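You operate a simulated robot arm through the tools that you are given. There is no shell and no other tool. Be economical: measure what you need, move in short steps, check, and stop when the job is done.

The job below is to be done with a simulated two-armed robot. You get a single attempt, and the scene is never put back.

## Task
Hold the grey tray on the top of the fitting bench steady with one hand and put the orange spring plunger in it with the other.

It is judged by the outcome, as a careful person would: the job done as asked, and still so three seconds after it is handed in. It fails if anything else is knocked over, pushed out of place, dropped, spilled or broken.

## Robot
Two 7-joint arms with two-finger grippers on one trunk, on a base that drives. Base frame: it is fixed to the floor where the robot stands at the start and does not move with it; the origin is under the middle of the robot, x ahead of it, y to its left, z up. Units: m, degrees, N and s.
The left shoulder is at the start at [0.051, 0.175, 1.177], the right one opposite. With the tool pointing down near the work surface each hand reaches from about 0.1 to 0.84 m from the robot's upright axis, wherever it stands, measured 20 degrees to its own side. Places, roughly: grey tray [0.75, 2.75, 0.75]; orange spring plunger (4x4x3 cm) [0.5, 0, 0.8]. Payload 2.94 kg a hand.
The TCP of each hand is the grasp point between the finger pads, 0.03 m short of the fingertips. In the tool frame z runs along the fingers and y along their closing line. The gripper opens to 0.138 m. The gripper's body begins 0.109 m behind the TCP.
Orientation is told as [roll, pitch, yaw] about the base's x, y, z axes, in that order, counted from this pose: with the fingers straight down and closing along the base's y, the tool's x points along the base's -x, its y along +y and its z along -z.

## Interface
- The arms move only by the tool step_arm. It takes "left_rows", "right_rows" or both (then of equal length, played together; a hand with none holds still); each is a list of rows, each a list of 3 entries, a list of its own where there are three numbers: the shift along the tool's x, y, z in units of 500 mm (1.0 is 500 mm), then the turn, a rotation vector about the tool's x, y, z in units of 45 degrees (1.0 is 45 degrees), then the finger opening in m, from 0 to 0.138. In form: [[[x, y, z], [wx, wy, wz], gripper], ...]. A call has 1 to 10 rows; each row is the pose to reach, as a shift and turn from the pose commanded when the call began, along the tool's axes at that moment. A call with a number of a shift or a turn outside -1 to 1 is refused whole. A row lasts 0.2 s, in which the tool goes at most 0.05 m and 8.6 degrees; a call with a longer step from one row to the next is refused whole, and so is a gripper value outside its range. A pose out of reach is approached as far as the arm can. The call stops where the force on the tool passes 40 N (or 10 N more than at its start, if that is more) or the arm is blocked; 0.2 s more then pass. The fingers move at their own pace and stop on an object; they squeeze with about 35 N. The grip force told is the motor's: it shows also when the fingers shut on nothing. Time passes only in rows, and 0.2 s behind the last, so rows that repeat a pose let the fingers close. It gives the time, the measured TCP pose, the force on the tool (base axes), the opening and the grip force at its end, in the units of the frame above (readings bear some noise), with the torque about the TCP (base axes, N m) and any sound that the robot's microphone picked up, and new pictures: "pictures" is both (left out), scene, wrist or none (wrist: the cameras of the hands that moved).
- Cameras (640 x 400 px; columns grow to the right, rows downward): "scene" is now at [0.1015, -0.0026, 1.6315]; the picture's right is [0.01, -1.00, -0.00], its down [-0.87, -0.01, -0.49] and it looks along [0.49, 0.00, -0.87] (base axes); focal length 270 px, centre (320, 200). "left" rides on the left gripper at [0.071, -0.019, -0.146] in its tool frame; the picture's right is [0.26, 0.97, 0.00], its down [-0.85, 0.23, -0.48] and it looks along [-0.46, 0.12, 0.88] (tool axes); focal length 280 px, centre (320, 200). "right" rides on the right gripper at [0.071, 0.019, -0.146] in its tool frame; the picture's right is [-0.26, 0.96, 0.00], its down [-0.85, -0.23, -0.48] and it looks along [-0.46, -0.12, 0.88] (tool axes); focal length 280 px, centre (320, 200). There is no depth. A picture from a camera that has moved, and an enlarged one, comes with that camera's place and axes in the base frame and with its lens. The place of the scene camera against the robot may be out by one fixed shift of up to 0.018 m in any direction.
- raise_lower(by): slides the trunk up (or, below 0, down) by that many m; the arms and the scene camera ride with it, the base frame stays. It gives what a move gives, with no picture.
- steer(legs): drives the robot by 1 to 6 legs, each [ahead, turn to the left] in m and degrees, along the robot's own axes; the way and the turn of a leg run together, so that a leg with both is an arc; at most 1.5 m and 180 degrees a leg. The arms and the cameras ride along, it lands a little off, and it stops where it bumps. It gives what a move gives, and a new picture of the scene camera.
- aim_head(pan, tilt): turns the head with the scene camera to pan (to the left, within 120 degrees either way) and tilt (down, from -29 to 69), counted from straight ahead of the robot. It gives what a move gives, and a new picture of the scene camera.
- zoom(camera, box): a new picture of the part [left, top, right, bottom] of that camera's present view, enlarged. No time passes.
- sign_off(): hands the job in; it is judged then, once.

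Go step by step. Nothing tells you exact positions but the pictures and the camera data: compare them with the known pose of the tool, close in by small moves and look again before you grip or let go. The budget is 120 turns and 260 pictures, counting those below and the enlarged ones. Unless the task says otherwise, let go and move clear before handing in, and close with one line.

The tools are called as a command line: name --argument value ..., lists and objects as JSON in quotes. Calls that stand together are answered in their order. step_arm: Moves the arms, as the interface text tells. Its arguments: {"type":"object","properties":{"left_rows":{"type":"array","items":{"type":"array"}},"right_rows":{"type":"array","items":{"type":"array"}},"pictures":{"type":"string","enum":["both","scene","wrist","none"]}},"required":[]} The other tools are called the same way: raise_lower (by) slides the trunk up or down; steer (legs) drives the base; aim_head (pan, tilt) turns the head that bears the scene camera; zoom (camera, box) takes an enlarged picture of a part of a camera's view; sign_off () hands the job in.

At the start:

```text
time_s: 0.0
left_tool_pos: [0.477, 0.1777, 1.0444]
left_tcp_rot: [0.0, 0.0, 0.0]
left_wrist_force: [0.5, -0.1, -0.3]
left_torque: [0.02, 0.04, -0.01]
left_finger_gap: 0.138
left_grasp_force: 0.0
right_tool_pos: [0.4306, -0.274, 1.0707]
right_tcp_rot: [0.0, 0.0, 0.0]
right_wrist_force: [0.7, 0.1, -0.1]
right_torque: [-0.02, -0.01, -0.03]
right_finger_gap: 0.1384
right_grasp_force: 0.1
trunk travel left (down, up): [-0.35, 0.384]
robot x, y, heading: [-0.0021, 0.0039, 0.1]
head pan, tilt: [0.4, 60.6]
```

scene: 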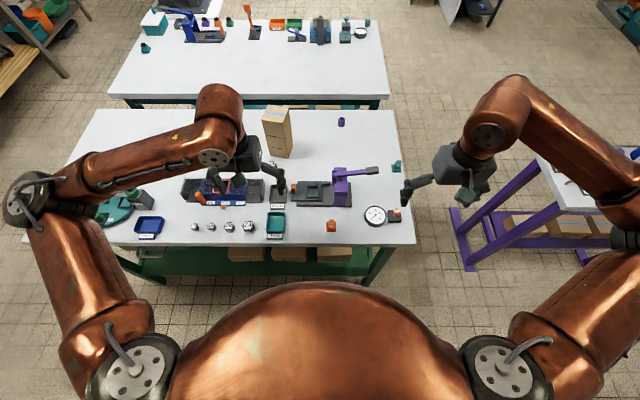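
right: 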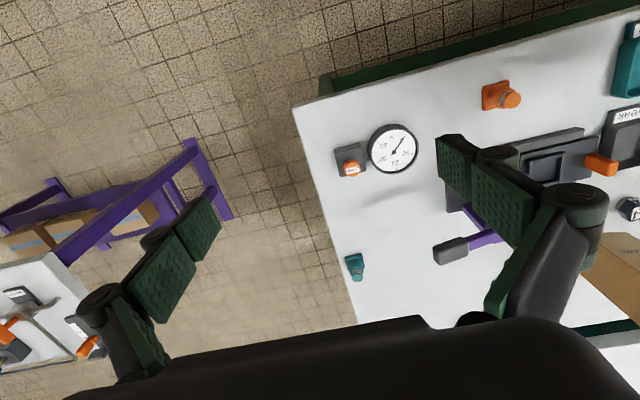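
left: 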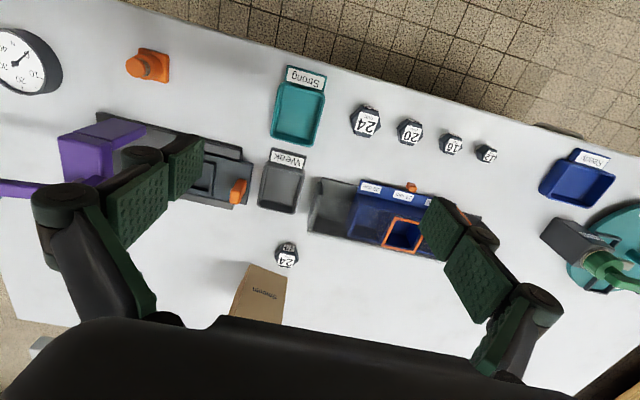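

I see the orange plunger near the front edge of the bench, between the teal tray and the dial gauge, at about [0.48, -0.04, 0.78]. I'll look at it closer, and look left for the fitting bench.

zoom --camera "right" --box '[420, 40, 580, 140]'

zoom --camera "scene" --box '[270, 180, 430, 280]'

aim_head --pan 75 --tilt 25

```text
4.00 times, centred on (500, 90) of right
camera zoom: at [0.3601, -0.2533, 1.2174], right [0.26, 0.96, 0.0], down [0.85, -0.23, 0.48], along [0.46, -0.12, -0.88], focal length 1122 px, centre (-400, 640)
```

zoom: 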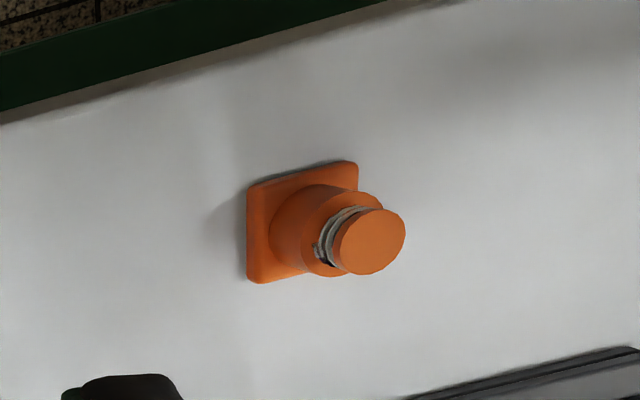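

```text
4.00 times, centred on (350, 230) of scene
camera zoom: at [0.1015, -0.0026, 1.6315], right [0.01, -1.0, 0.0], down [-0.87, -0.01, -0.49], along [0.49, 0.0, -0.87], focal length 1082 px, centre (200, 80)
```

zoom: 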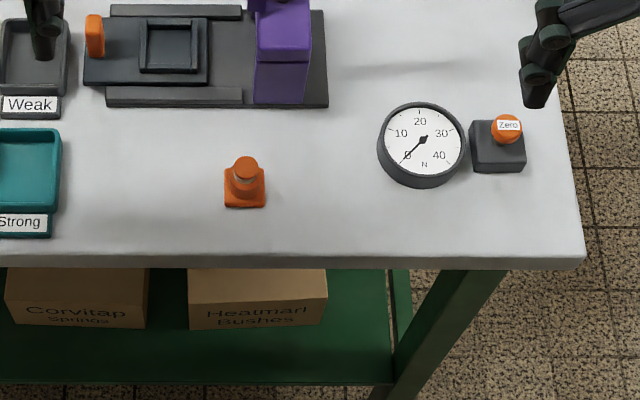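

```text
time_s: 1.5
left_tool_pos: [0.4784, 0.1781, 1.0435]
left_tcp_rot: [0.0, 0.0, 0.0]
left_wrist_force: [-0.2, 0.3, 0.5]
left_torque: [0.02, 0.02, 0.01]
left_finger_gap: 0.1379
left_grasp_force: 0.1
right_tool_pos: [0.4309, -0.2733, 1.0707]
right_tcp_rot: [0.0, 0.0, 0.0]
right_wrist_force: [0.0, 0.0, 0.1]
right_torque: [-0.03, 0.0, 0.02]
right_finger_gap: 0.1382
right_grasp_force: 0.1
trunk travel left (down, up): [-0.35, 0.384]
robot x, y, heading: [-0.0008, 0.0014, -0.0]
head pan, tilt: [75.0, 25.0]
camera scene: at [0.0595, 0.086, 1.6822], right [0.97, -0.26, 0.0], down [-0.11, -0.41, -0.91], along [0.23, 0.88, -0.42], focal length 270 px, centre (320, 200)
```

scene: 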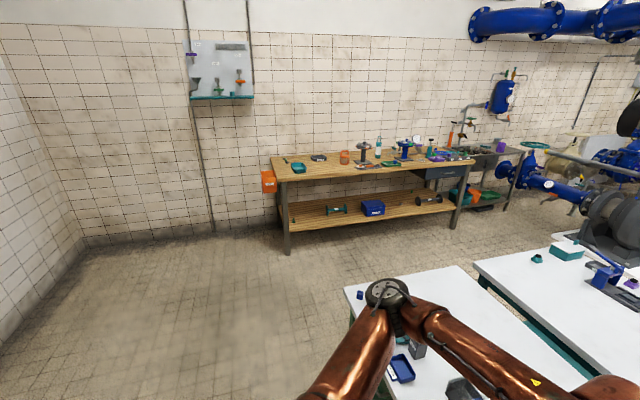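

The wooden bench against the left wall should be the fitting bench. I'll zoom in on its top to find the grey tray.

zoom --camera "scene" --box '[260, 120, 484, 260]'

zoom --camera "scene" --box '[350, 125, 478, 205]'

```text
2.86 times, centred on (372, 190) of scene
camera zoom: at [0.0595, 0.086, 1.6822], right [0.97, -0.26, 0.0], down [-0.11, -0.41, -0.91], along [0.23, 0.88, -0.42], focal length 772 px, centre (171, 229)
```

zoom: 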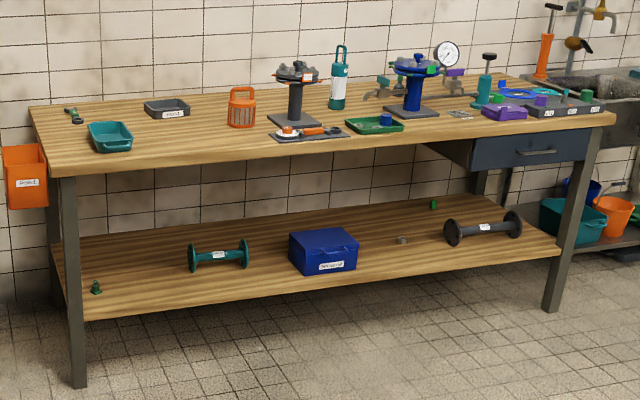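

```text
5.00 times, centred on (414, 165) of scene
camera zoom: at [0.0595, 0.086, 1.6822], right [0.97, -0.26, 0.0], down [-0.11, -0.41, -0.91], along [0.23, 0.88, -0.42], focal length 1352 px, centre (-150, 375)
```

zoom: 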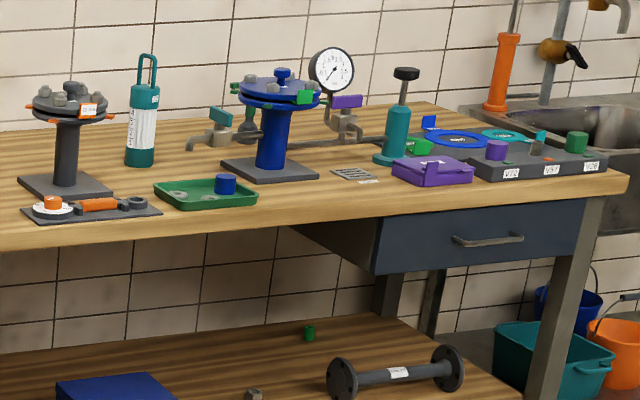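

The grey tray stands near the back left of the wooden bench, roughly [0.75, 2.75]. First the plunger: I bring the open right hand above it and look again.

step_arm --right_rows '[[[-0.02, 0.08, 0.04], [0, 0, 0], 0.1], [[-0.035, 0.163, 0.08], [0, 0, 0], 0.1], [[-0.05, 0.244, 0.12], [0, 0, 0], 0.1], [[-0.07, 0.325, 0.16], [0, 0, 0], 0.1], [[-0.085, 0.406, 0.2], [0, 0, 0], 0.1], [[-0.1, 0.488, 0.24], [0, 0, 0], 0.1], [[-0.1, 0.488, 0.24], [0, 0, 0], 0.1]]' --left_rows '[[[0, 0.04, 0], [0, 0, 0], 0.1], [[0, 0.08, 0], [0, 0, 0], 0.1], [[0, 0.12, 0], [0, 0, 0], 0.1], [[0, 0.16, 0], [0, 0, 0], 0.1], [[0, 0.2, 0], [0, 0, 0], 0.1], [[0, 0.2, 0], [0, 0, 0], 0.1], [[0, 0.2, 0], [0, 0, 0], 0.1]]' --pictures "wrist"

aim_head --pan 0 --tilt 60

```text
time_s: 3.1
left_tool_pos: [0.476, 0.2764, 1.0445]
left_tcp_rot: [0.0, 0.0, 0.0]
left_wrist_force: [0.2, 0.5, 1.1]
left_torque: [0.0, 0.0, -0.03]
left_finger_gap: 0.1
left_grasp_force: 0.1
right_tool_pos: [0.4824, -0.0311, 0.9525]
right_tcp_rot: [0.0, 0.0, -0.1]
right_wrist_force: [-1.1, -0.5, 0.3]
right_torque: [0.02, 0.0, 0.01]
right_finger_gap: 0.1002
right_grasp_force: 0.0
trunk travel left (down, up): [-0.35, 0.384]
robot x, y, heading: [0.0004, -0.0018, 0.1]
head pan, tilt: [75.0, 25.0]
camera right: at [0.4112, -0.0112, 1.0992], right [0.26, 0.96, 0.0], down [0.85, -0.23, 0.48], along [0.46, -0.12, -0.88], focal length 280 px, centre (320, 200)
camera left: at [0.4047, 0.2578, 1.1888], right [-0.26, 0.97, 0.0], down [0.85, 0.23, 0.48], along [0.46, 0.12, -0.88], focal length 280 px, centre (320, 200)
```

right: 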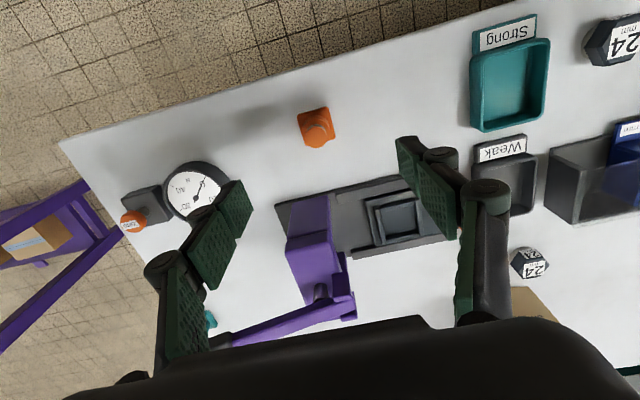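
left: 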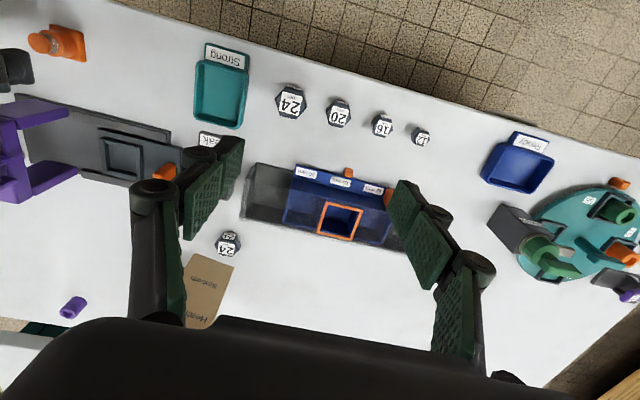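

```text
time_s: 4.5
left_tool_pos: [0.4762, 0.2789, 1.0435]
left_tcp_rot: [0.0, 0.0, -0.1]
left_wrist_force: [-0.2, 0.3, 0.2]
left_torque: [-0.01, -0.01, 0.0]
left_finger_gap: 0.0999
left_grasp_force: 0.0
right_tool_pos: [0.4826, -0.0311, 0.9522]
right_tcp_rot: [0.0, 0.0, 0.0]
right_wrist_force: [-1.1, -0.4, -0.6]
right_torque: [-0.03, -0.01, 0.01]
right_finger_gap: 0.1002
right_grasp_force: 0.0
trunk travel left (down, up): [-0.35, 0.384]
robot x, y, heading: [-0.003, 0.0002, 0.1]
head pan, tilt: [0.0, 60.0]
camera scene: at [0.1023, -0.0025, 1.6322], right [0.0, -1.0, 0.0], down [-0.87, 0.0, -0.5], along [0.5, 0.0, -0.87], focal length 270 px, centre (320, 200)
```

scene: 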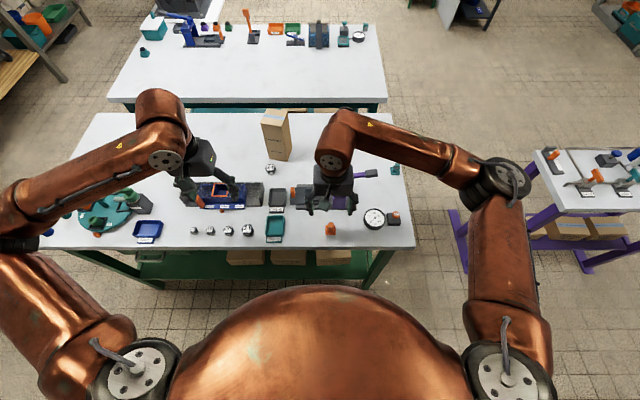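

I triangulate the plunger at about [0.478, -0.033, 0.80]. I'll zoom for details before descending.

zoom --camera "right" --box '[256, 88, 384, 168]'

```text
5.00 times, centred on (320, 128) of right
camera zoom: at [0.4116, -0.0108, 1.0991], right [0.26, 0.96, 0.0], down [0.85, -0.23, 0.48], along [0.46, -0.12, -0.88], focal length 1402 px, centre (320, 560)
```

zoom: 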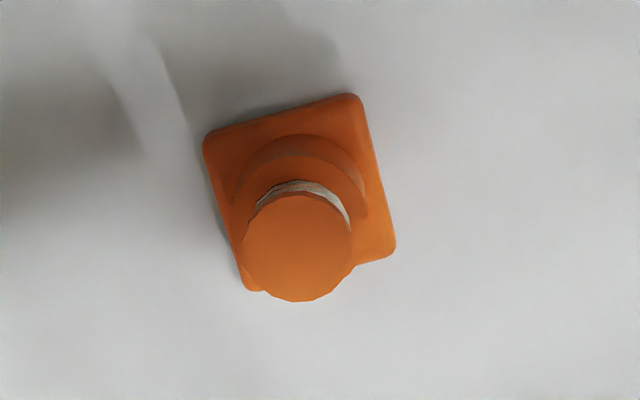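

Plunger base is at [0.478, -0.033], bench at z≈0.80 and its top at ≈0.844. I lower the right hand around it with open fingers.

step_arm --right_rows '[[[0.009, -0.003, 0.08], [0, 0, 0], 0.08], [[0.009, -0.003, 0.15], [0, 0, 0], 0.08], [[0.009, -0.003, 0.2], [0, 0, 0], 0.08], [[0.009, -0.003, 0.228], [0, 0, 0], 0.08], [[0.009, -0.003, 0.228], [0, 0, 0], 0.08]]' --pictures "both"

```text
time_s: 5.7
left_tool_pos: [0.4764, 0.2764, 1.0431]
left_tcp_rot: [-0.1, -0.1, -0.1]
left_wrist_force: [0.0, -0.3, -0.2]
left_torque: [0.03, 0.0, 0.01]
left_finger_gap: 0.0999
left_grasp_force: 0.1
right_tool_pos: [0.4759, -0.0295, 0.835]
right_tcp_rot: [0.1, 0.0, 0.1]
right_wrist_force: [-0.4, -0.1, 0.0]
right_torque: [0.02, 0.0, -0.02]
right_finger_gap: 0.08
right_grasp_force: 0.1
trunk travel left (down, up): [-0.35, 0.384]
robot x, y, heading: [-0.0022, -0.0021, 0.1]
head pan, tilt: [0.0, 60.0]
camera scene: at [0.1022, -0.0026, 1.6322], right [0.0, -1.0, 0.0], down [-0.87, 0.0, -0.5], along [0.5, 0.0, -0.87], focal length 270 px, centre (320, 200)
camera right: at [0.4057, -0.0101, 0.9828], right [0.26, 0.96, 0.0], down [0.85, -0.23, 0.48], along [0.46, -0.12, -0.88], focal length 280 px, centre (320, 200)
```

scene: 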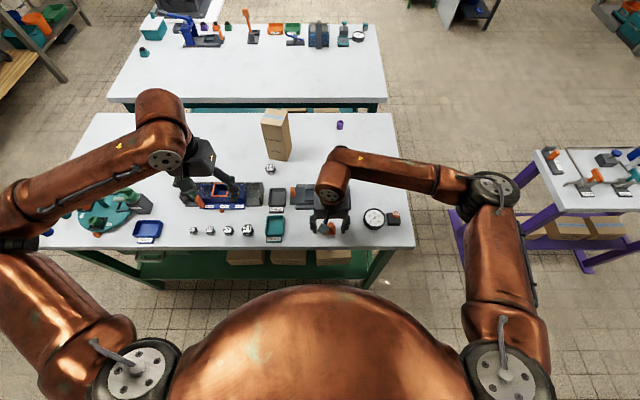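
right: 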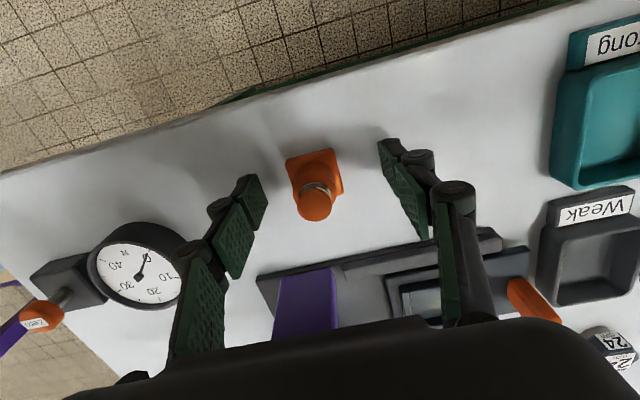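

The plunger sits between the fingers, so I close on it.

step_arm --right_rows '[[[0, 0, 0], [0, 0, 0], 0.03], [[0, 0, 0], [0, 0, 0], 0.0], [[0, 0, 0], [0, 0, 0], 0.0], [[0, 0, 0], [0, 0, 0], 0.0], [[0, 0, 0], [0, 0, 0], 0.0]]' --pictures "wrist"

```text
time_s: 6.9
left_tool_pos: [0.477, 0.2786, 1.0439]
left_tcp_rot: [0.1, 0.0, 0.0]
left_wrist_force: [-0.3, 0.8, -0.2]
left_torque: [0.0, -0.02, -0.04]
left_finger_gap: 0.1001
left_grasp_force: 0.1
right_tool_pos: [0.4758, -0.0304, 0.8352]
right_tcp_rot: [-0.1, -0.1, 0.0]
right_wrist_force: [0.2, 0.8, -0.4]
right_torque: [0.02, -0.01, -0.01]
right_finger_gap: 0.0334
right_grasp_force: 35.0
trunk travel left (down, up): [-0.35, 0.384]
robot x, y, heading: [0.001, 0.0017, -0.3]
head pan, tilt: [0.0, 60.0]
camera right: at [0.4057, -0.0101, 0.983], right [0.26, 0.96, 0.0], down [0.85, -0.23, 0.48], along [0.46, -0.12, -0.88], focal length 280 px, centre (320, 200)
```

right: 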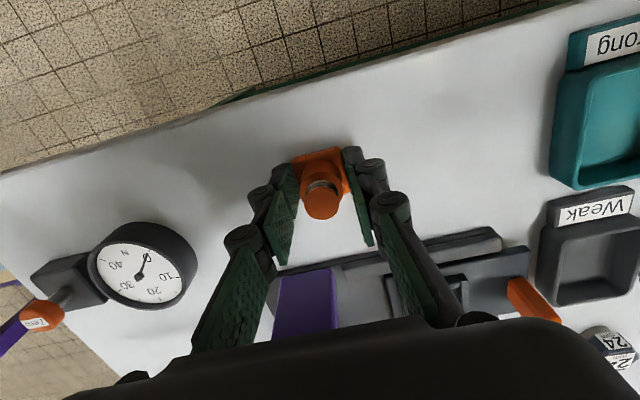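

It's gripped on its base plate (0.033 m). I lift it straight up, then pull both hands in.

step_arm --right_rows '[[[0, 0, -0.05], [0, 0, 0], 0.0], [[0, 0, -0.14], [0, 0, 0], 0.0], [[0, 0, -0.23], [0, 0, 0], 0.0], [[0, 0, -0.32], [0, 0, 0], 0.0], [[0, 0, -0.41], [0, 0, 0], 0.0], [[0, 0, -0.5], [0, 0, 0], 0.0], [[0.09, -0.03, -0.5], [0, 0, 0], 0.0], [[0.18, -0.06, -0.5], [0, 0, 0], 0.0], [[0.26, -0.1, -0.5], [0, 0, 0], 0.0], [[0.26, -0.1, -0.5], [0, 0, 0], 0.0]]' --left_rows '[[[0, 0, 0], [0, 0, 0], 0.1], [[0, 0, -0.02], [0, 0, 0], 0.1], [[0, 0, -0.04], [0, 0, 0], 0.1], [[0, 0, -0.06], [0, 0, 0], 0.1], [[0, 0, -0.08], [0, 0, 0], 0.1], [[0, 0, -0.1], [0, 0, 0], 0.1], [[0.09, 0, -0.1], [0, 0, 0], 0.1], [[0.18, 0, -0.1], [0, 0, 0], 0.1], [[0.26, 0, -0.1], [0, 0, 0], 0.1], [[0.26, 0, -0.1], [0, 0, 0], 0.1]]' --pictures "both"

```text
time_s: 9.1
left_tool_pos: [0.3682, 0.2815, 1.0943]
left_tcp_rot: [-0.1, 0.0, 0.1]
left_wrist_force: [-0.4, -0.7, -1.1]
left_torque: [-0.02, 0.02, 0.03]
left_finger_gap: 0.1
left_grasp_force: 0.0
left hand out of reach, approached as far as the arm can: row 9, 10
right_tool_pos: [0.3455, -0.0803, 1.0856]
right_tcp_rot: [-0.1, 0.0, -0.1]
right_wrist_force: [0.4, 0.0, -1.0]
right_torque: [0.01, 0.01, 0.0]
right_finger_gap: 0.0333
right_grasp_force: 34.7
trunk travel left (down, up): [-0.35, 0.384]
robot x, y, heading: [0.0002, 0.0016, 0.2]
head pan, tilt: [0.0, 60.0]
camera scene: at [0.102, -0.0023, 1.6322], right [0.0, -1.0, 0.0], down [-0.87, 0.0, -0.5], along [0.5, 0.0, -0.87], focal length 270 px, centre (320, 200)
camera right: at [0.2749, -0.0603, 1.2327], right [0.26, 0.96, 0.0], down [0.85, -0.23, 0.48], along [0.46, -0.13, -0.88], focal length 280 px, centre (320, 200)
camera left: at [0.2967, 0.261, 1.2381], right [-0.26, 0.96, 0.0], down [0.85, 0.23, 0.48], along [0.46, 0.12, -0.88], focal length 280 px, centre (320, 200)
```

scene: 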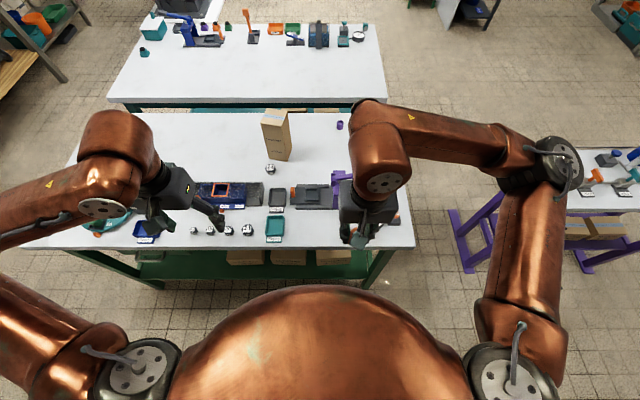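
right: 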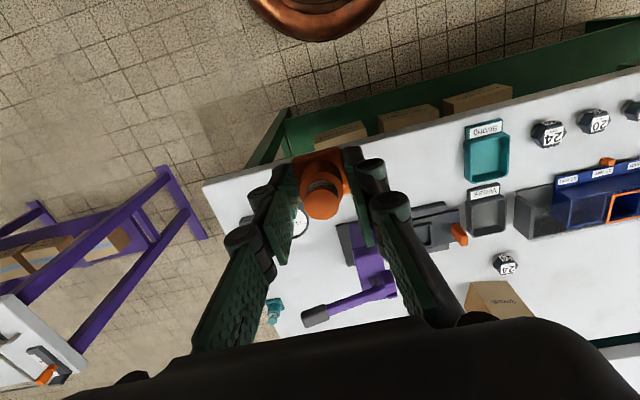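
left: 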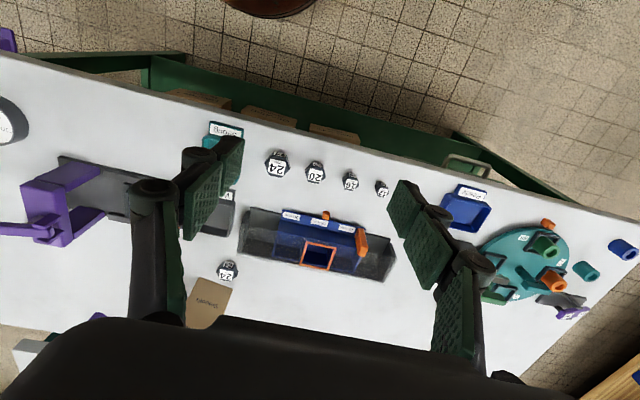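

The plunger is secure. Before backing away I check what's behind and to the left.

aim_head --pan 120 --tilt 40

aim_head --pan -120 --tilt 40

aim_head --pan 70 --tilt 45

```text
time_s: 11.1
left_tool_pos: [0.3688, 0.2795, 1.0932]
left_tcp_rot: [0.1, 0.0, 0.0]
left_wrist_force: [0.1, 0.3, 0.5]
left_torque: [0.03, 0.0, -0.03]
left_finger_gap: 0.1
left_grasp_force: 0.1
right_tool_pos: [0.3468, -0.0804, 1.086]
right_tcp_rot: [0.1, 0.1, 0.1]
right_wrist_force: [-0.5, 0.4, -0.7]
right_torque: [0.01, 0.01, 0.02]
right_finger_gap: 0.0334
right_grasp_force: 34.6
trunk travel left (down, up): [-0.35, 0.384]
robot x, y, heading: [0.0032, 0.0001, 0.1]
head pan, tilt: [120.0, 40.0]
camera scene: at [-0.0069, 0.071, 1.6589], right [0.87, 0.5, 0.0], down [0.32, -0.56, -0.77], along [-0.38, 0.66, -0.64], focal length 270 px, centre (320, 200)
```

scene: 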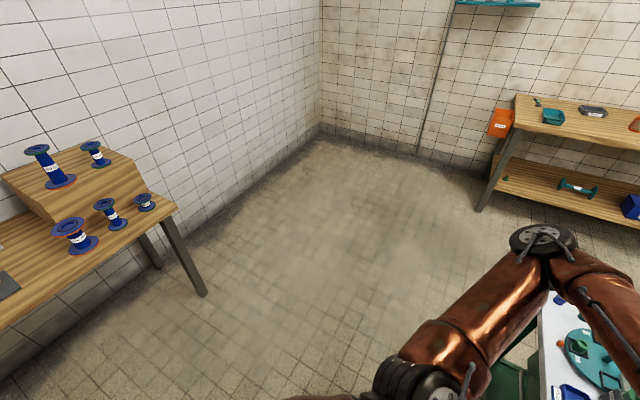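

```text
time_s: 14.5
left_tool_pos: [0.3677, 0.2801, 1.0939]
left_tcp_rot: [-0.1, -0.1, 0.0]
left_wrist_force: [-0.2, -0.2, 0.0]
left_torque: [-0.01, -0.01, 0.01]
left_finger_gap: 0.1002
left_grasp_force: 0.0
right_tool_pos: [0.3467, -0.08, 1.085]
right_tcp_rot: [0.0, -0.1, 0.0]
right_wrist_force: [-0.6, 0.8, -1.1]
right_torque: [-0.03, 0.0, 0.02]
right_finger_gap: 0.0333
right_grasp_force: 34.6
trunk travel left (down, up): [-0.35, 0.384]
robot x, y, heading: [0.0026, 0.0012, -0.2]
head pan, tilt: [-120.0, 40.0]
camera scene: at [-0.0069, -0.0763, 1.659], right [-0.87, 0.5, 0.0], down [0.32, 0.56, -0.77], along [-0.38, -0.66, -0.64], focal length 270 px, centre (320, 200)
```

scene: 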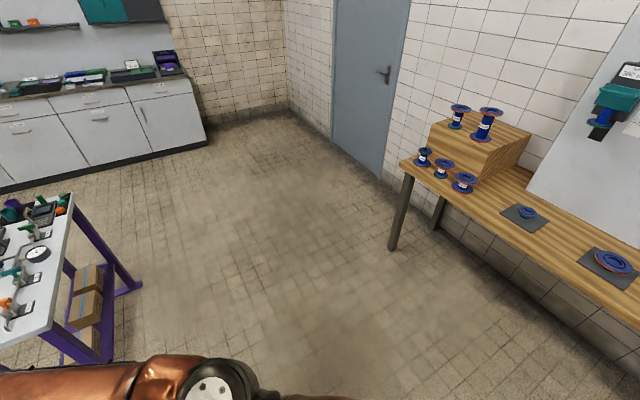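

```text
time_s: 17.3
left_tool_pos: [0.368, 0.281, 1.0929]
left_tcp_rot: [0.0, 0.1, -0.1]
left_wrist_force: [-0.6, 0.7, -0.2]
left_torque: [0.01, 0.0, 0.01]
left_finger_gap: 0.1001
left_grasp_force: 0.0
right_tool_pos: [0.3457, -0.0794, 1.0848]
right_tcp_rot: [-0.1, 0.0, 0.1]
right_wrist_force: [0.8, 0.3, -0.8]
right_torque: [0.0, 0.02, -0.01]
right_finger_gap: 0.0334
right_grasp_force: 35.0
trunk travel left (down, up): [-0.35, 0.384]
robot x, y, heading: [0.0034, -0.0021, 0.3]
head pan, tilt: [70.0, 45.0]
camera scene: at [0.0634, 0.0738, 1.6517], right [0.94, -0.34, 0.0], down [-0.24, -0.66, -0.71], along [0.24, 0.66, -0.71], focal length 270 px, centre (320, 200)
```

scene: 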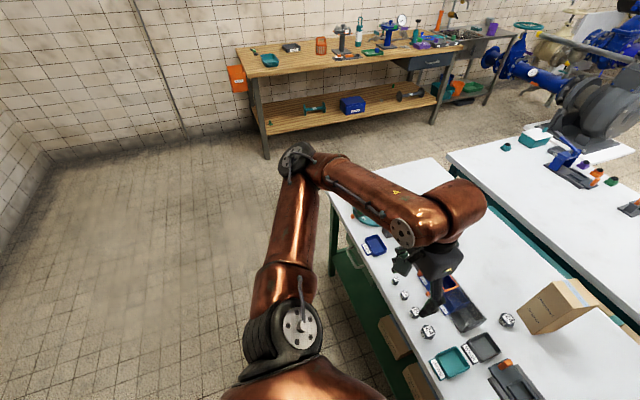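

The way is clear: a bench stands behind at about x = -1.1. I back off 0.25 m, turn left and drive along the side of the white bench.

steer --legs '[[-0.25, 0], [0, 90], [1.5, 0]]'

aim_head --pan -45 --tilt 30

```text
time_s: 30.1
left_tool_pos: [-0.565, 1.8662, 1.093]
left_tcp_rot: [0.0, 0.0, 91.1]
left_wrist_force: [-0.4, 0.2, -0.5]
left_torque: [-0.02, 0.0, 0.01]
left_finger_gap: 0.1002
left_grasp_force: 0.0
right_tool_pos: [-0.2039, 1.85, 1.0862]
right_tcp_rot: [-0.1, 0.2, 90.9]
right_wrist_force: [-0.8, -0.4, -1.9]
right_torque: [-0.05, 0.02, -0.01]
right_finger_gap: 0.0332
right_grasp_force: 35.4
trunk travel left (down, up): [-0.35, 0.384]
robot x, y, heading: [-0.2759, 1.5013, 90.7]
head pan, tilt: [70.0, 45.0]
camera scene: at [-0.3686, 1.5733, 1.6516], right [0.33, 0.95, 0.0], down [0.67, -0.23, -0.71], along [-0.67, 0.23, -0.71], focal length 270 px, centre (320, 200)
```

scene: 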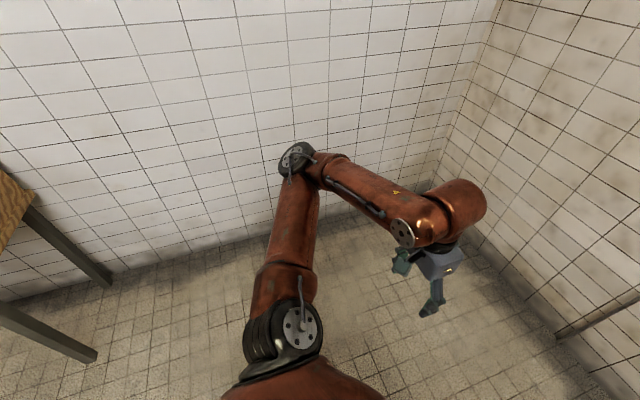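

```text
time_s: 32.0
left_tool_pos: [-0.564, 1.8656, 1.093]
left_tcp_rot: [-0.1, -0.1, 91.1]
left_wrist_force: [0.5, 0.5, 0.0]
left_torque: [0.0, -0.01, 0.02]
left_finger_gap: 0.1002
left_grasp_force: 0.2
right_tool_pos: [-0.2053, 1.8493, 1.0858]
right_tcp_rot: [0.1, -0.1, 90.9]
right_wrist_force: [0.2, -0.9, -1.6]
right_torque: [-0.03, -0.02, 0.02]
right_finger_gap: 0.0331
right_grasp_force: 34.9
trunk travel left (down, up): [-0.35, 0.384]
robot x, y, heading: [-0.2785, 1.5016, 90.9]
head pan, tilt: [-45.0, 30.0]
camera scene: at [-0.2289, 1.6114, 1.6743], right [0.72, -0.69, 0.0], down [-0.35, -0.36, -0.87], along [0.6, 0.62, -0.5], focal length 270 px, centre (320, 200)
```

scene: 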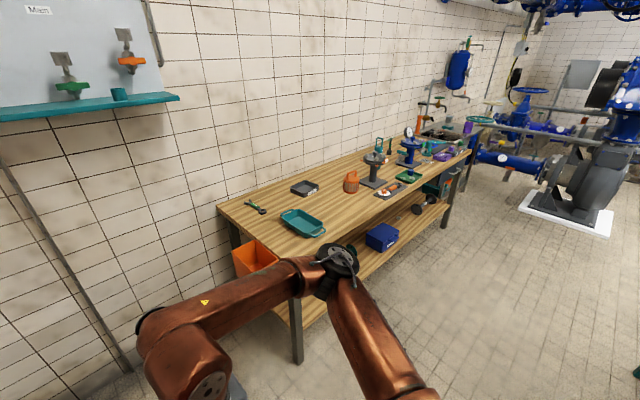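

Two views put the grey tray at about [0.74, 2.75, 0.90]. I'll zoom in on it and on the bench's front edge.

zoom --camera "scene" --box '[200, 140, 440, 290]'

```text
2.67 times, centred on (320, 215) of scene
camera zoom: at [-0.2289, 1.6114, 1.6743], right [0.72, -0.69, 0.0], down [-0.35, -0.36, -0.87], along [0.6, 0.62, -0.5], focal length 721 px, centre (320, 160)
```

zoom: 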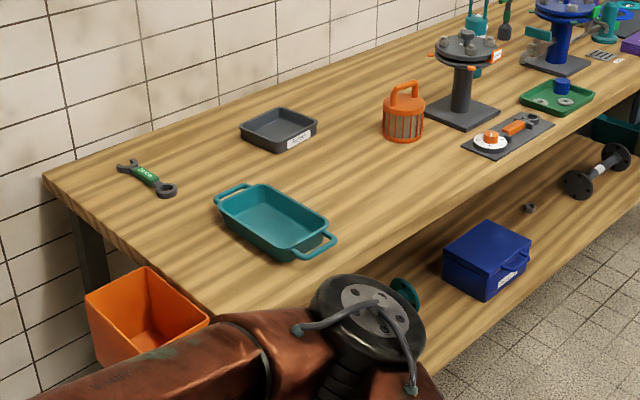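

The bench's front edge is at y≈2.2, so I need to stand close in front of the tray. I drive to x≈0.72 and face the bench.

steer --legs '[[0, -90.8], [1.02, 0], [0, 90]]'

aim_head --pan 0 --tilt 40

```text
time_s: 45.0
left_tool_pos: [0.4534, 1.8679, 1.0942]
left_tcp_rot: [0.1, 0.1, 92.9]
left_wrist_force: [-0.1, -0.2, 0.1]
left_torque: [0.02, -0.04, 0.01]
left_finger_gap: 0.1002
left_grasp_force: 0.1
right_tool_pos: [0.8137, 1.8645, 1.0859]
right_tcp_rot: [0.0, 0.0, 92.9]
right_wrist_force: [0.0, -0.6, -0.9]
right_torque: [0.0, 0.02, -0.01]
right_finger_gap: 0.0332
right_grasp_force: 35.0
trunk travel left (down, up): [-0.35, 0.384]
robot x, y, heading: [0.7533, 1.5146, 93.2]
head pan, tilt: [-45.0, 30.0]
camera scene: at [0.7975, 1.6261, 1.6743], right [0.74, -0.67, 0.0], down [-0.33, -0.37, -0.87], along [0.58, 0.64, -0.5], focal length 270 px, centre (320, 200)
```

scene: 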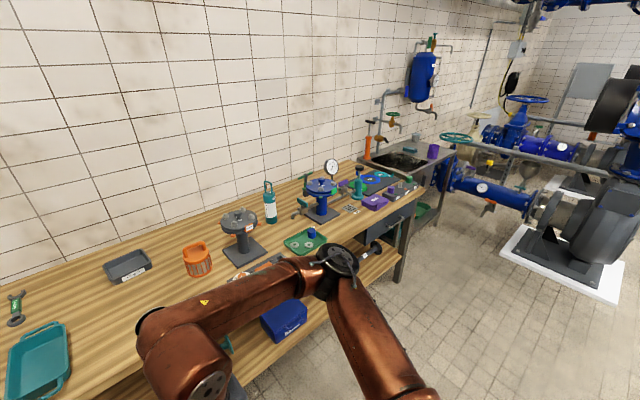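

```text
time_s: 46.2
left_tool_pos: [0.4541, 1.8677, 1.093]
left_tcp_rot: [0.1, 0.0, 92.9]
left_wrist_force: [0.4, 0.2, -0.4]
left_torque: [0.02, 0.0, -0.01]
left_finger_gap: 0.1
left_grasp_force: 0.0
right_tool_pos: [0.8143, 1.8641, 1.0859]
right_tcp_rot: [0.0, 0.1, 92.9]
right_wrist_force: [0.2, -0.4, -1.5]
right_torque: [-0.03, -0.03, -0.02]
right_finger_gap: 0.033
right_grasp_force: 34.7
trunk travel left (down, up): [-0.35, 0.384]
robot x, y, heading: [0.7503, 1.5112, 92.7]
head pan, tilt: [0.0, 40.0]
camera scene: at [0.7329, 1.6442, 1.6589], right [1.0, 0.05, 0.0], down [0.03, -0.64, -0.77], along [-0.04, 0.77, -0.64], focal length 270 px, centre (320, 200)
```

scene: 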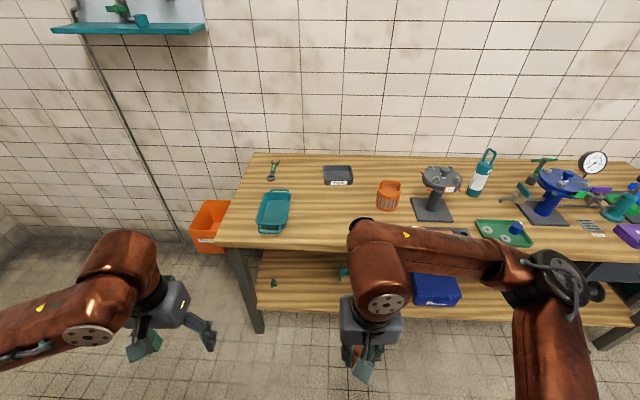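

The tray is just right of straight ahead, near [0.765, 2.76]. I'll zoom in on its shape and its neighbours.

zoom --camera "scene" --box '[240, 140, 432, 260]'

zoom --camera "scene" --box '[300, 150, 380, 200]'

```text
3.33 times, centred on (336, 200) of scene
camera zoom: at [0.7329, 1.6442, 1.6589], right [1.0, 0.05, 0.0], down [0.03, -0.64, -0.77], along [-0.04, 0.77, -0.64], focal length 901 px, centre (267, 200)
```

zoom: 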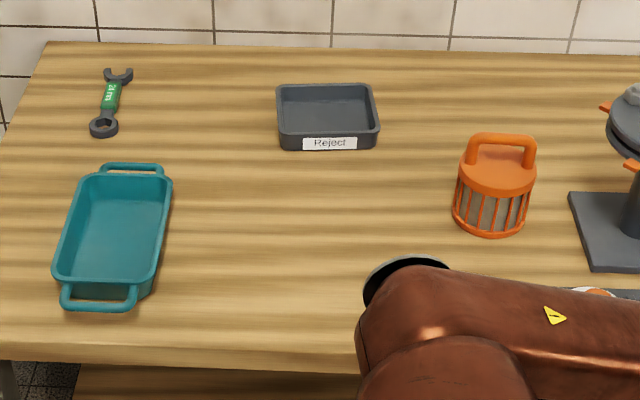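

```text
8.00 times, centred on (340, 175) of scene
camera zoom: at [0.7329, 1.6442, 1.6589], right [1.0, 0.05, 0.0], down [0.03, -0.64, -0.77], along [-0.04, 0.77, -0.64], focal length 2163 px, centre (160, 400)
```

zoom: 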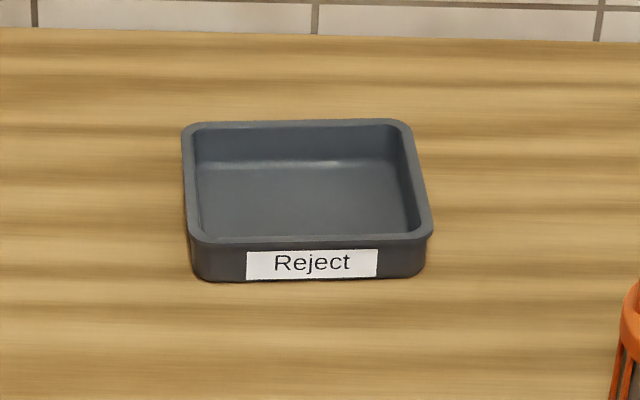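

The grey "Reject" tray is about 0.145 × 0.125 m, centred near [0.764, 2.763], with the rim near z 0.91. I drive up to the bench and shift a little left.

steer --legs '[[0, 10], [0.42, 0], [0, -12.7]]'

aim_head --pan 0 --tilt 55

```text
time_s: 50.3
left_tool_pos: [0.3786, 2.3002, 1.0931]
left_tcp_rot: [0.0, 0.1, 89.8]
left_wrist_force: [0.4, 0.5, 0.4]
left_torque: [0.01, 0.06, 0.04]
left_finger_gap: 0.0998
left_grasp_force: 0.2
right_tool_pos: [0.7388, 2.2766, 1.0857]
right_tcp_rot: [-0.1, 0.1, 89.7]
right_wrist_force: [-0.3, 0.4, -1.7]
right_torque: [-0.01, 0.03, 0.02]
right_finger_gap: 0.0333
right_grasp_force: 35.2
trunk travel left (down, up): [-0.35, 0.384]
robot x, y, heading: [0.659, 1.9298, 89.7]
head pan, tilt: [0.0, 40.0]
camera scene: at [0.6461, 2.0607, 1.659], right [1.0, 0.0, 0.0], down [0.0, -0.64, -0.77], along [0.0, 0.77, -0.64], focal length 270 px, centre (320, 200)
```

scene: 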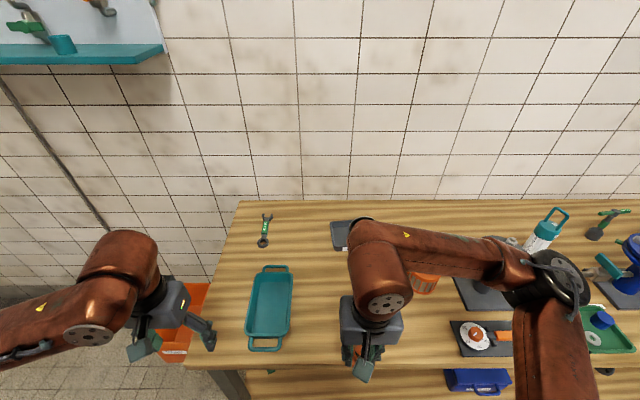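

```text
time_s: 51.0
left_tool_pos: [0.3794, 2.3002, 1.093]
left_tcp_rot: [-0.1, 0.1, 89.8]
left_wrist_force: [0.5, 0.4, -0.5]
left_torque: [0.03, -0.03, -0.01]
left_finger_gap: 0.1
left_grasp_force: 0.1
right_tool_pos: [0.7384, 2.2767, 1.0857]
right_tcp_rot: [0.0, 0.0, 89.8]
right_wrist_force: [-0.6, 0.2, -0.8]
right_torque: [-0.02, -0.01, 0.0]
right_finger_gap: 0.0335
right_grasp_force: 34.7
trunk travel left (down, up): [-0.35, 0.384]
robot x, y, heading: [0.6584, 1.9325, 89.7]
head pan, tilt: [0.0, 55.0]
camera scene: at [0.645, 2.0478, 1.6383], right [1.0, 0.0, 0.0], down [0.0, -0.82, -0.57], along [0.0, 0.57, -0.82], focal length 270 px, centre (320, 200)
```

scene: 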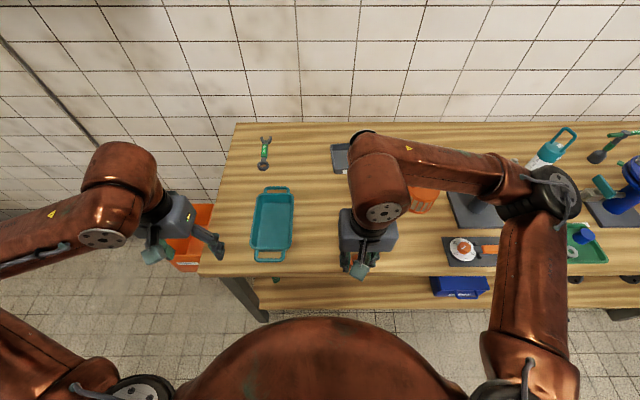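

I'm at y=1.93, with the bench edge near y=2.3. I extend the right hand at height toward the tray and watch the elbow's clearance.

step_arm --right_rows '[[[-0.09, -0.012, 0], [0, 0, 0], 0.0], [[-0.18, -0.024, 0], [0, 0, 0], 0.0], [[-0.27, -0.036, 0], [0, 0, 0], 0.0], [[-0.36, -0.048, 0], [0, 0, 0], 0.0], [[-0.45, -0.06, 0], [0, 0, 0], 0.0], [[-0.54, -0.074, 0], [0, 0, 0], 0.0]]' --pictures "both"

```text
time_s: 52.5
left_tool_pos: [0.3781, 2.3011, 1.0929]
left_tcp_rot: [-0.1, 0.1, 89.8]
left_wrist_force: [0.4, 0.4, 0.3]
left_torque: [0.01, -0.01, 0.0]
left_finger_gap: 0.1
left_grasp_force: 0.2
right_tool_pos: [0.7758, 2.5491, 1.0838]
right_tcp_rot: [-0.1, 0.1, 89.8]
right_wrist_force: [-1.5, 0.0, -1.2]
right_torque: [-0.02, -0.04, 0.01]
right_finger_gap: 0.0335
right_grasp_force: 35.3
trunk travel left (down, up): [-0.35, 0.384]
robot x, y, heading: [0.6592, 1.9305, 89.8]
head pan, tilt: [0.0, 55.0]
camera scene: at [0.6447, 2.0488, 1.6381], right [1.0, 0.0, 0.0], down [0.0, -0.82, -0.57], along [0.0, 0.57, -0.82], focal length 270 px, centre (320, 200)
camera right: at [0.7558, 2.4793, 1.2311], right [-0.96, 0.27, 0.0], down [0.23, 0.85, 0.47], along [0.13, 0.46, -0.88], focal length 280 px, centre (320, 200)
```

scene: 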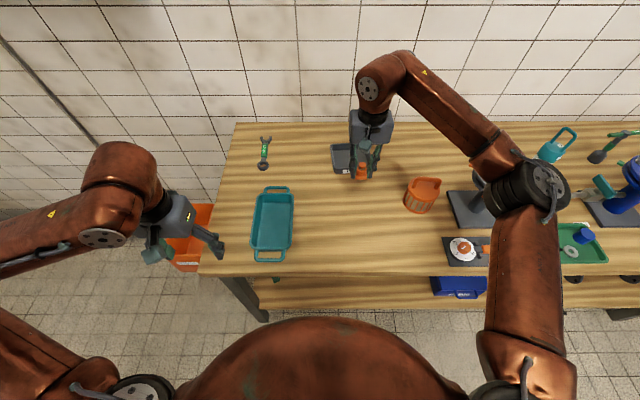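
right: 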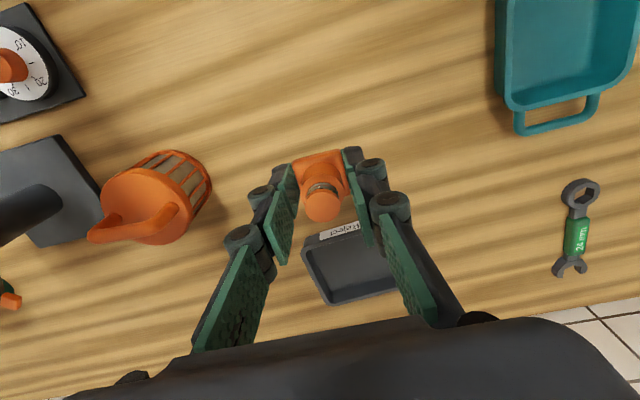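

There is room: the elbow is well above the flange stand. I continue out over the tray at the same height.

step_arm --right_rows '[[[-0.09, 0, 0], [0, 0, 0], 0.0], [[-0.18, 0, 0], [0, 0, 0], 0.0], [[-0.27, 0, 0], [0, 0, 0], 0.0], [[-0.36, 0, 0], [0, 0, 0], 0.0], [[-0.4, 0, 0], [0, 0, 0], 0.0], [[-0.4, 0, 0], [0, 0, 0], 0.0]]' --pictures "both"

```text
time_s: 53.9
left_tool_pos: [0.3769, 2.3011, 1.0933]
left_tcp_rot: [-0.1, 0.0, 89.8]
left_wrist_force: [0.9, -0.4, -0.5]
left_torque: [-0.01, 0.01, -0.02]
left_finger_gap: 0.0999
left_grasp_force: 0.0
right_tool_pos: [0.776, 2.6945, 1.0852]
right_tcp_rot: [0.0, 0.0, 89.9]
right_wrist_force: [-0.6, -0.2, -1.2]
right_torque: [0.0, -0.03, 0.03]
right_finger_gap: 0.0334
right_grasp_force: 35.3
right hand out of reach, approached as far as the arm can: row 4, 5, 6
trunk travel left (down, up): [-0.35, 0.384]
robot x, y, heading: [0.6577, 1.9328, 89.6]
head pan, tilt: [0.0, 55.0]
camera scene: at [0.6445, 2.0483, 1.6382], right [1.0, 0.0, 0.0], down [0.0, -0.82, -0.57], along [0.0, 0.57, -0.82], focal length 270 px, centre (320, 200)
camera right: at [0.7571, 2.6254, 1.2325], right [-0.96, 0.27, 0.0], down [0.23, 0.85, 0.48], along [0.13, 0.46, -0.88], focal length 280 px, centre (320, 200)
```

scene: 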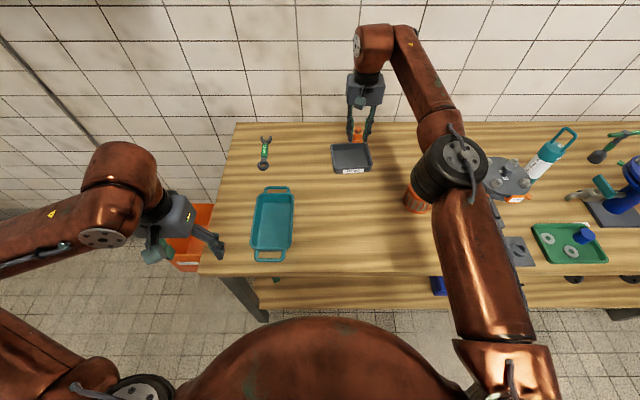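
right: 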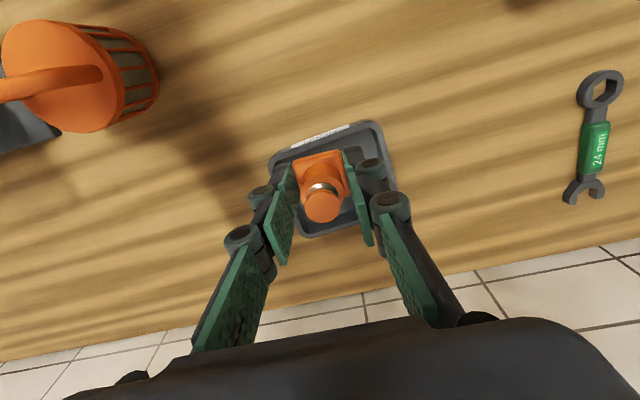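

The right hand ran out of reach at y=2.69 and I want about 2.74. I creep the base forward 0.07 m.

steer --legs '[[0.07, 0]]'

zoom --camera "right" --box '[240, 90, 432, 210]'

```text
time_s: 55.3
left_tool_pos: [0.4354, 2.3062, 1.1532]
left_tcp_rot: [-16.6, -2.5, 92.9]
left_wrist_force: [16.9, -6.2, 6.6]
left_torque: [0.61, 1.7, 0.71]
left_finger_gap: 0.1009
left_grasp_force: 0.6
right_tool_pos: [0.8517, 2.7174, 1.1481]
right_tcp_rot: [3.6, -2.9, 76.4]
right_wrist_force: [-6.9, -10.4, 1.1]
right_torque: [1.05, -0.66, -0.02]
right_finger_gap: 0.0333
right_grasp_force: 35.4
trunk travel left (down, up): [-0.35, 0.384]
robot x, y, heading: [0.6602, 2.0037, 89.5]
head pan, tilt: [0.0, 55.0]
stopped in leg 1: the robot was blocked; the commanded pose is now the measured one
camera scene: at [0.644, 2.1022, 1.6391], right [1.0, -0.01, 0.0], down [-0.01, -0.81, -0.58], along [0.01, 0.58, -0.81], focal length 270 px, centre (320, 200)
```

scene: 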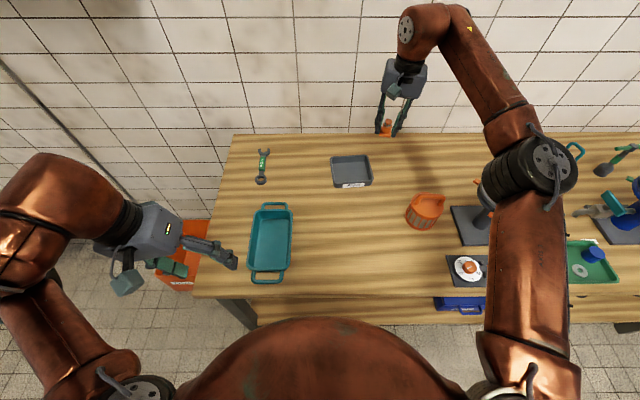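

```text
3.33 times, centred on (336, 150) of right
camera zoom: at [0.8238, 2.6454, 1.2932], right [-0.88, 0.48, 0.07], down [0.44, 0.74, 0.5], along [0.19, 0.47, -0.86], focal length 935 px, centre (267, 367)
```

zoom: 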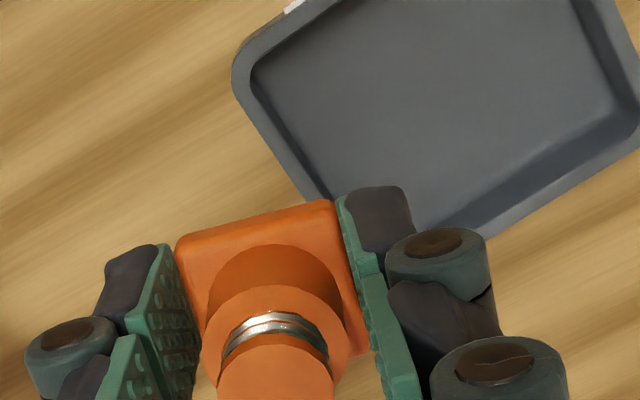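

The robot was blocked right at the end of that leg and both arms got jolted. I back off a few centimetres and check everything.

steer --legs '[[-0.04, 0]]'

zoom --camera "scene" --box '[160, 80, 640, 380]'

```text
time_s: 56.0
left_tool_pos: [0.5087, 2.3067, 1.1392]
left_tcp_rot: [-25.5, -0.5, 75.0]
left_wrist_force: [1.0, 0.1, -0.4]
left_torque: [0.02, 0.05, 0.04]
left_finger_gap: 0.1003
left_grasp_force: 0.0
right_tool_pos: [0.8552, 2.7271, 1.1443]
right_tcp_rot: [3.5, -2.5, 76.7]
right_wrist_force: [1.6, -0.5, 0.6]
right_torque: [0.02, 0.13, 0.01]
right_finger_gap: 0.0331
right_grasp_force: 36.1
trunk travel left (down, up): [-0.35, 0.384]
robot x, y, heading: [0.6583, 2.001, 88.8]
head pan, tilt: [0.0, 55.0]
stopped in leg 1: the force on the tool passed its limit at 92 N (the readings are from after the stop); the commanded pose is now the measured one
camera scene: at [0.65, 2.1129, 1.6387], right [1.0, -0.02, 0.0], down [-0.02, -0.82, -0.57], along [0.01, 0.57, -0.82], focal length 270 px, centre (320, 200)
```

scene: 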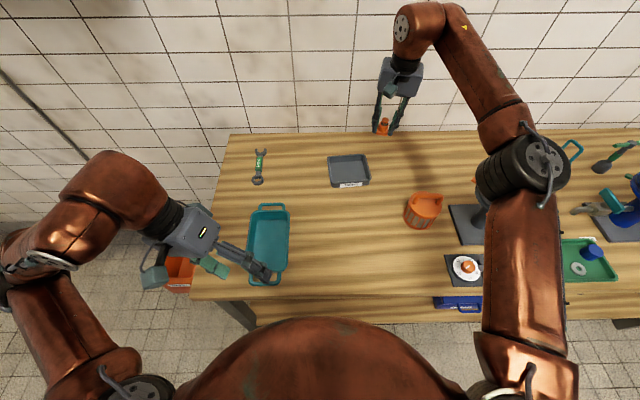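

```text
1.33 times, centred on (400, 230) of scene
camera zoom: at [0.65, 2.1129, 1.6387], right [1.0, -0.02, 0.0], down [-0.02, -0.82, -0.57], along [0.01, 0.57, -0.82], focal length 360 px, centre (213, 160)
```

zoom: 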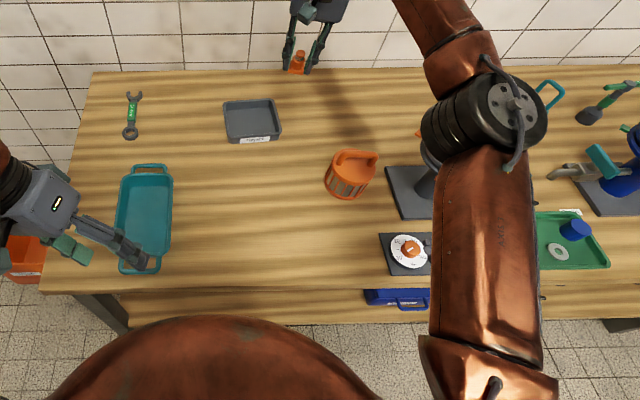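

Nothing on the bench seems displaced; it looks as if the base touched the bench and the jolt shook the arms. I back off again gently.

steer --legs '[[-0.03, 0]]'

```text
time_s: 56.8
left_tool_pos: [0.5046, 2.2891, 1.1351]
left_tcp_rot: [-25.6, 0.4, 75.4]
left_wrist_force: [0.2, 0.2, 0.2]
left_torque: [-0.03, -0.03, -0.02]
left_finger_gap: 0.0999
left_grasp_force: 0.1
right_tool_pos: [0.8495, 2.711, 1.1346]
right_tcp_rot: [3.1, -1.8, 76.9]
right_wrist_force: [-1.0, 0.3, -1.7]
right_torque: [-0.05, -0.04, 0.02]
right_finger_gap: 0.0333
right_grasp_force: 35.0
trunk travel left (down, up): [-0.35, 0.384]
robot x, y, heading: [0.6547, 1.9734, 89.0]
head pan, tilt: [0.0, 55.0]
camera scene: at [0.6459, 2.1011, 1.638], right [1.0, -0.02, 0.0], down [-0.01, -0.82, -0.57], along [0.01, 0.57, -0.82], focal length 270 px, centre (320, 200)
```

scene: 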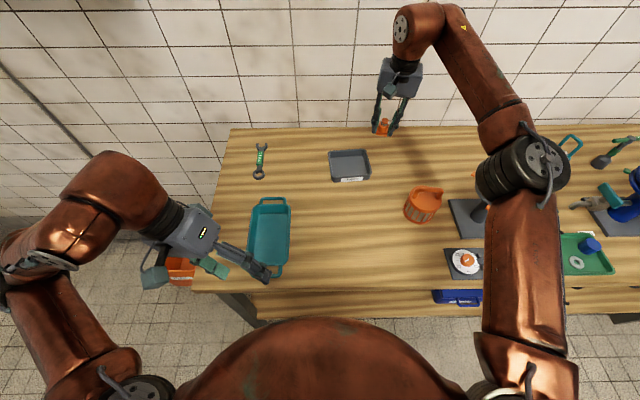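

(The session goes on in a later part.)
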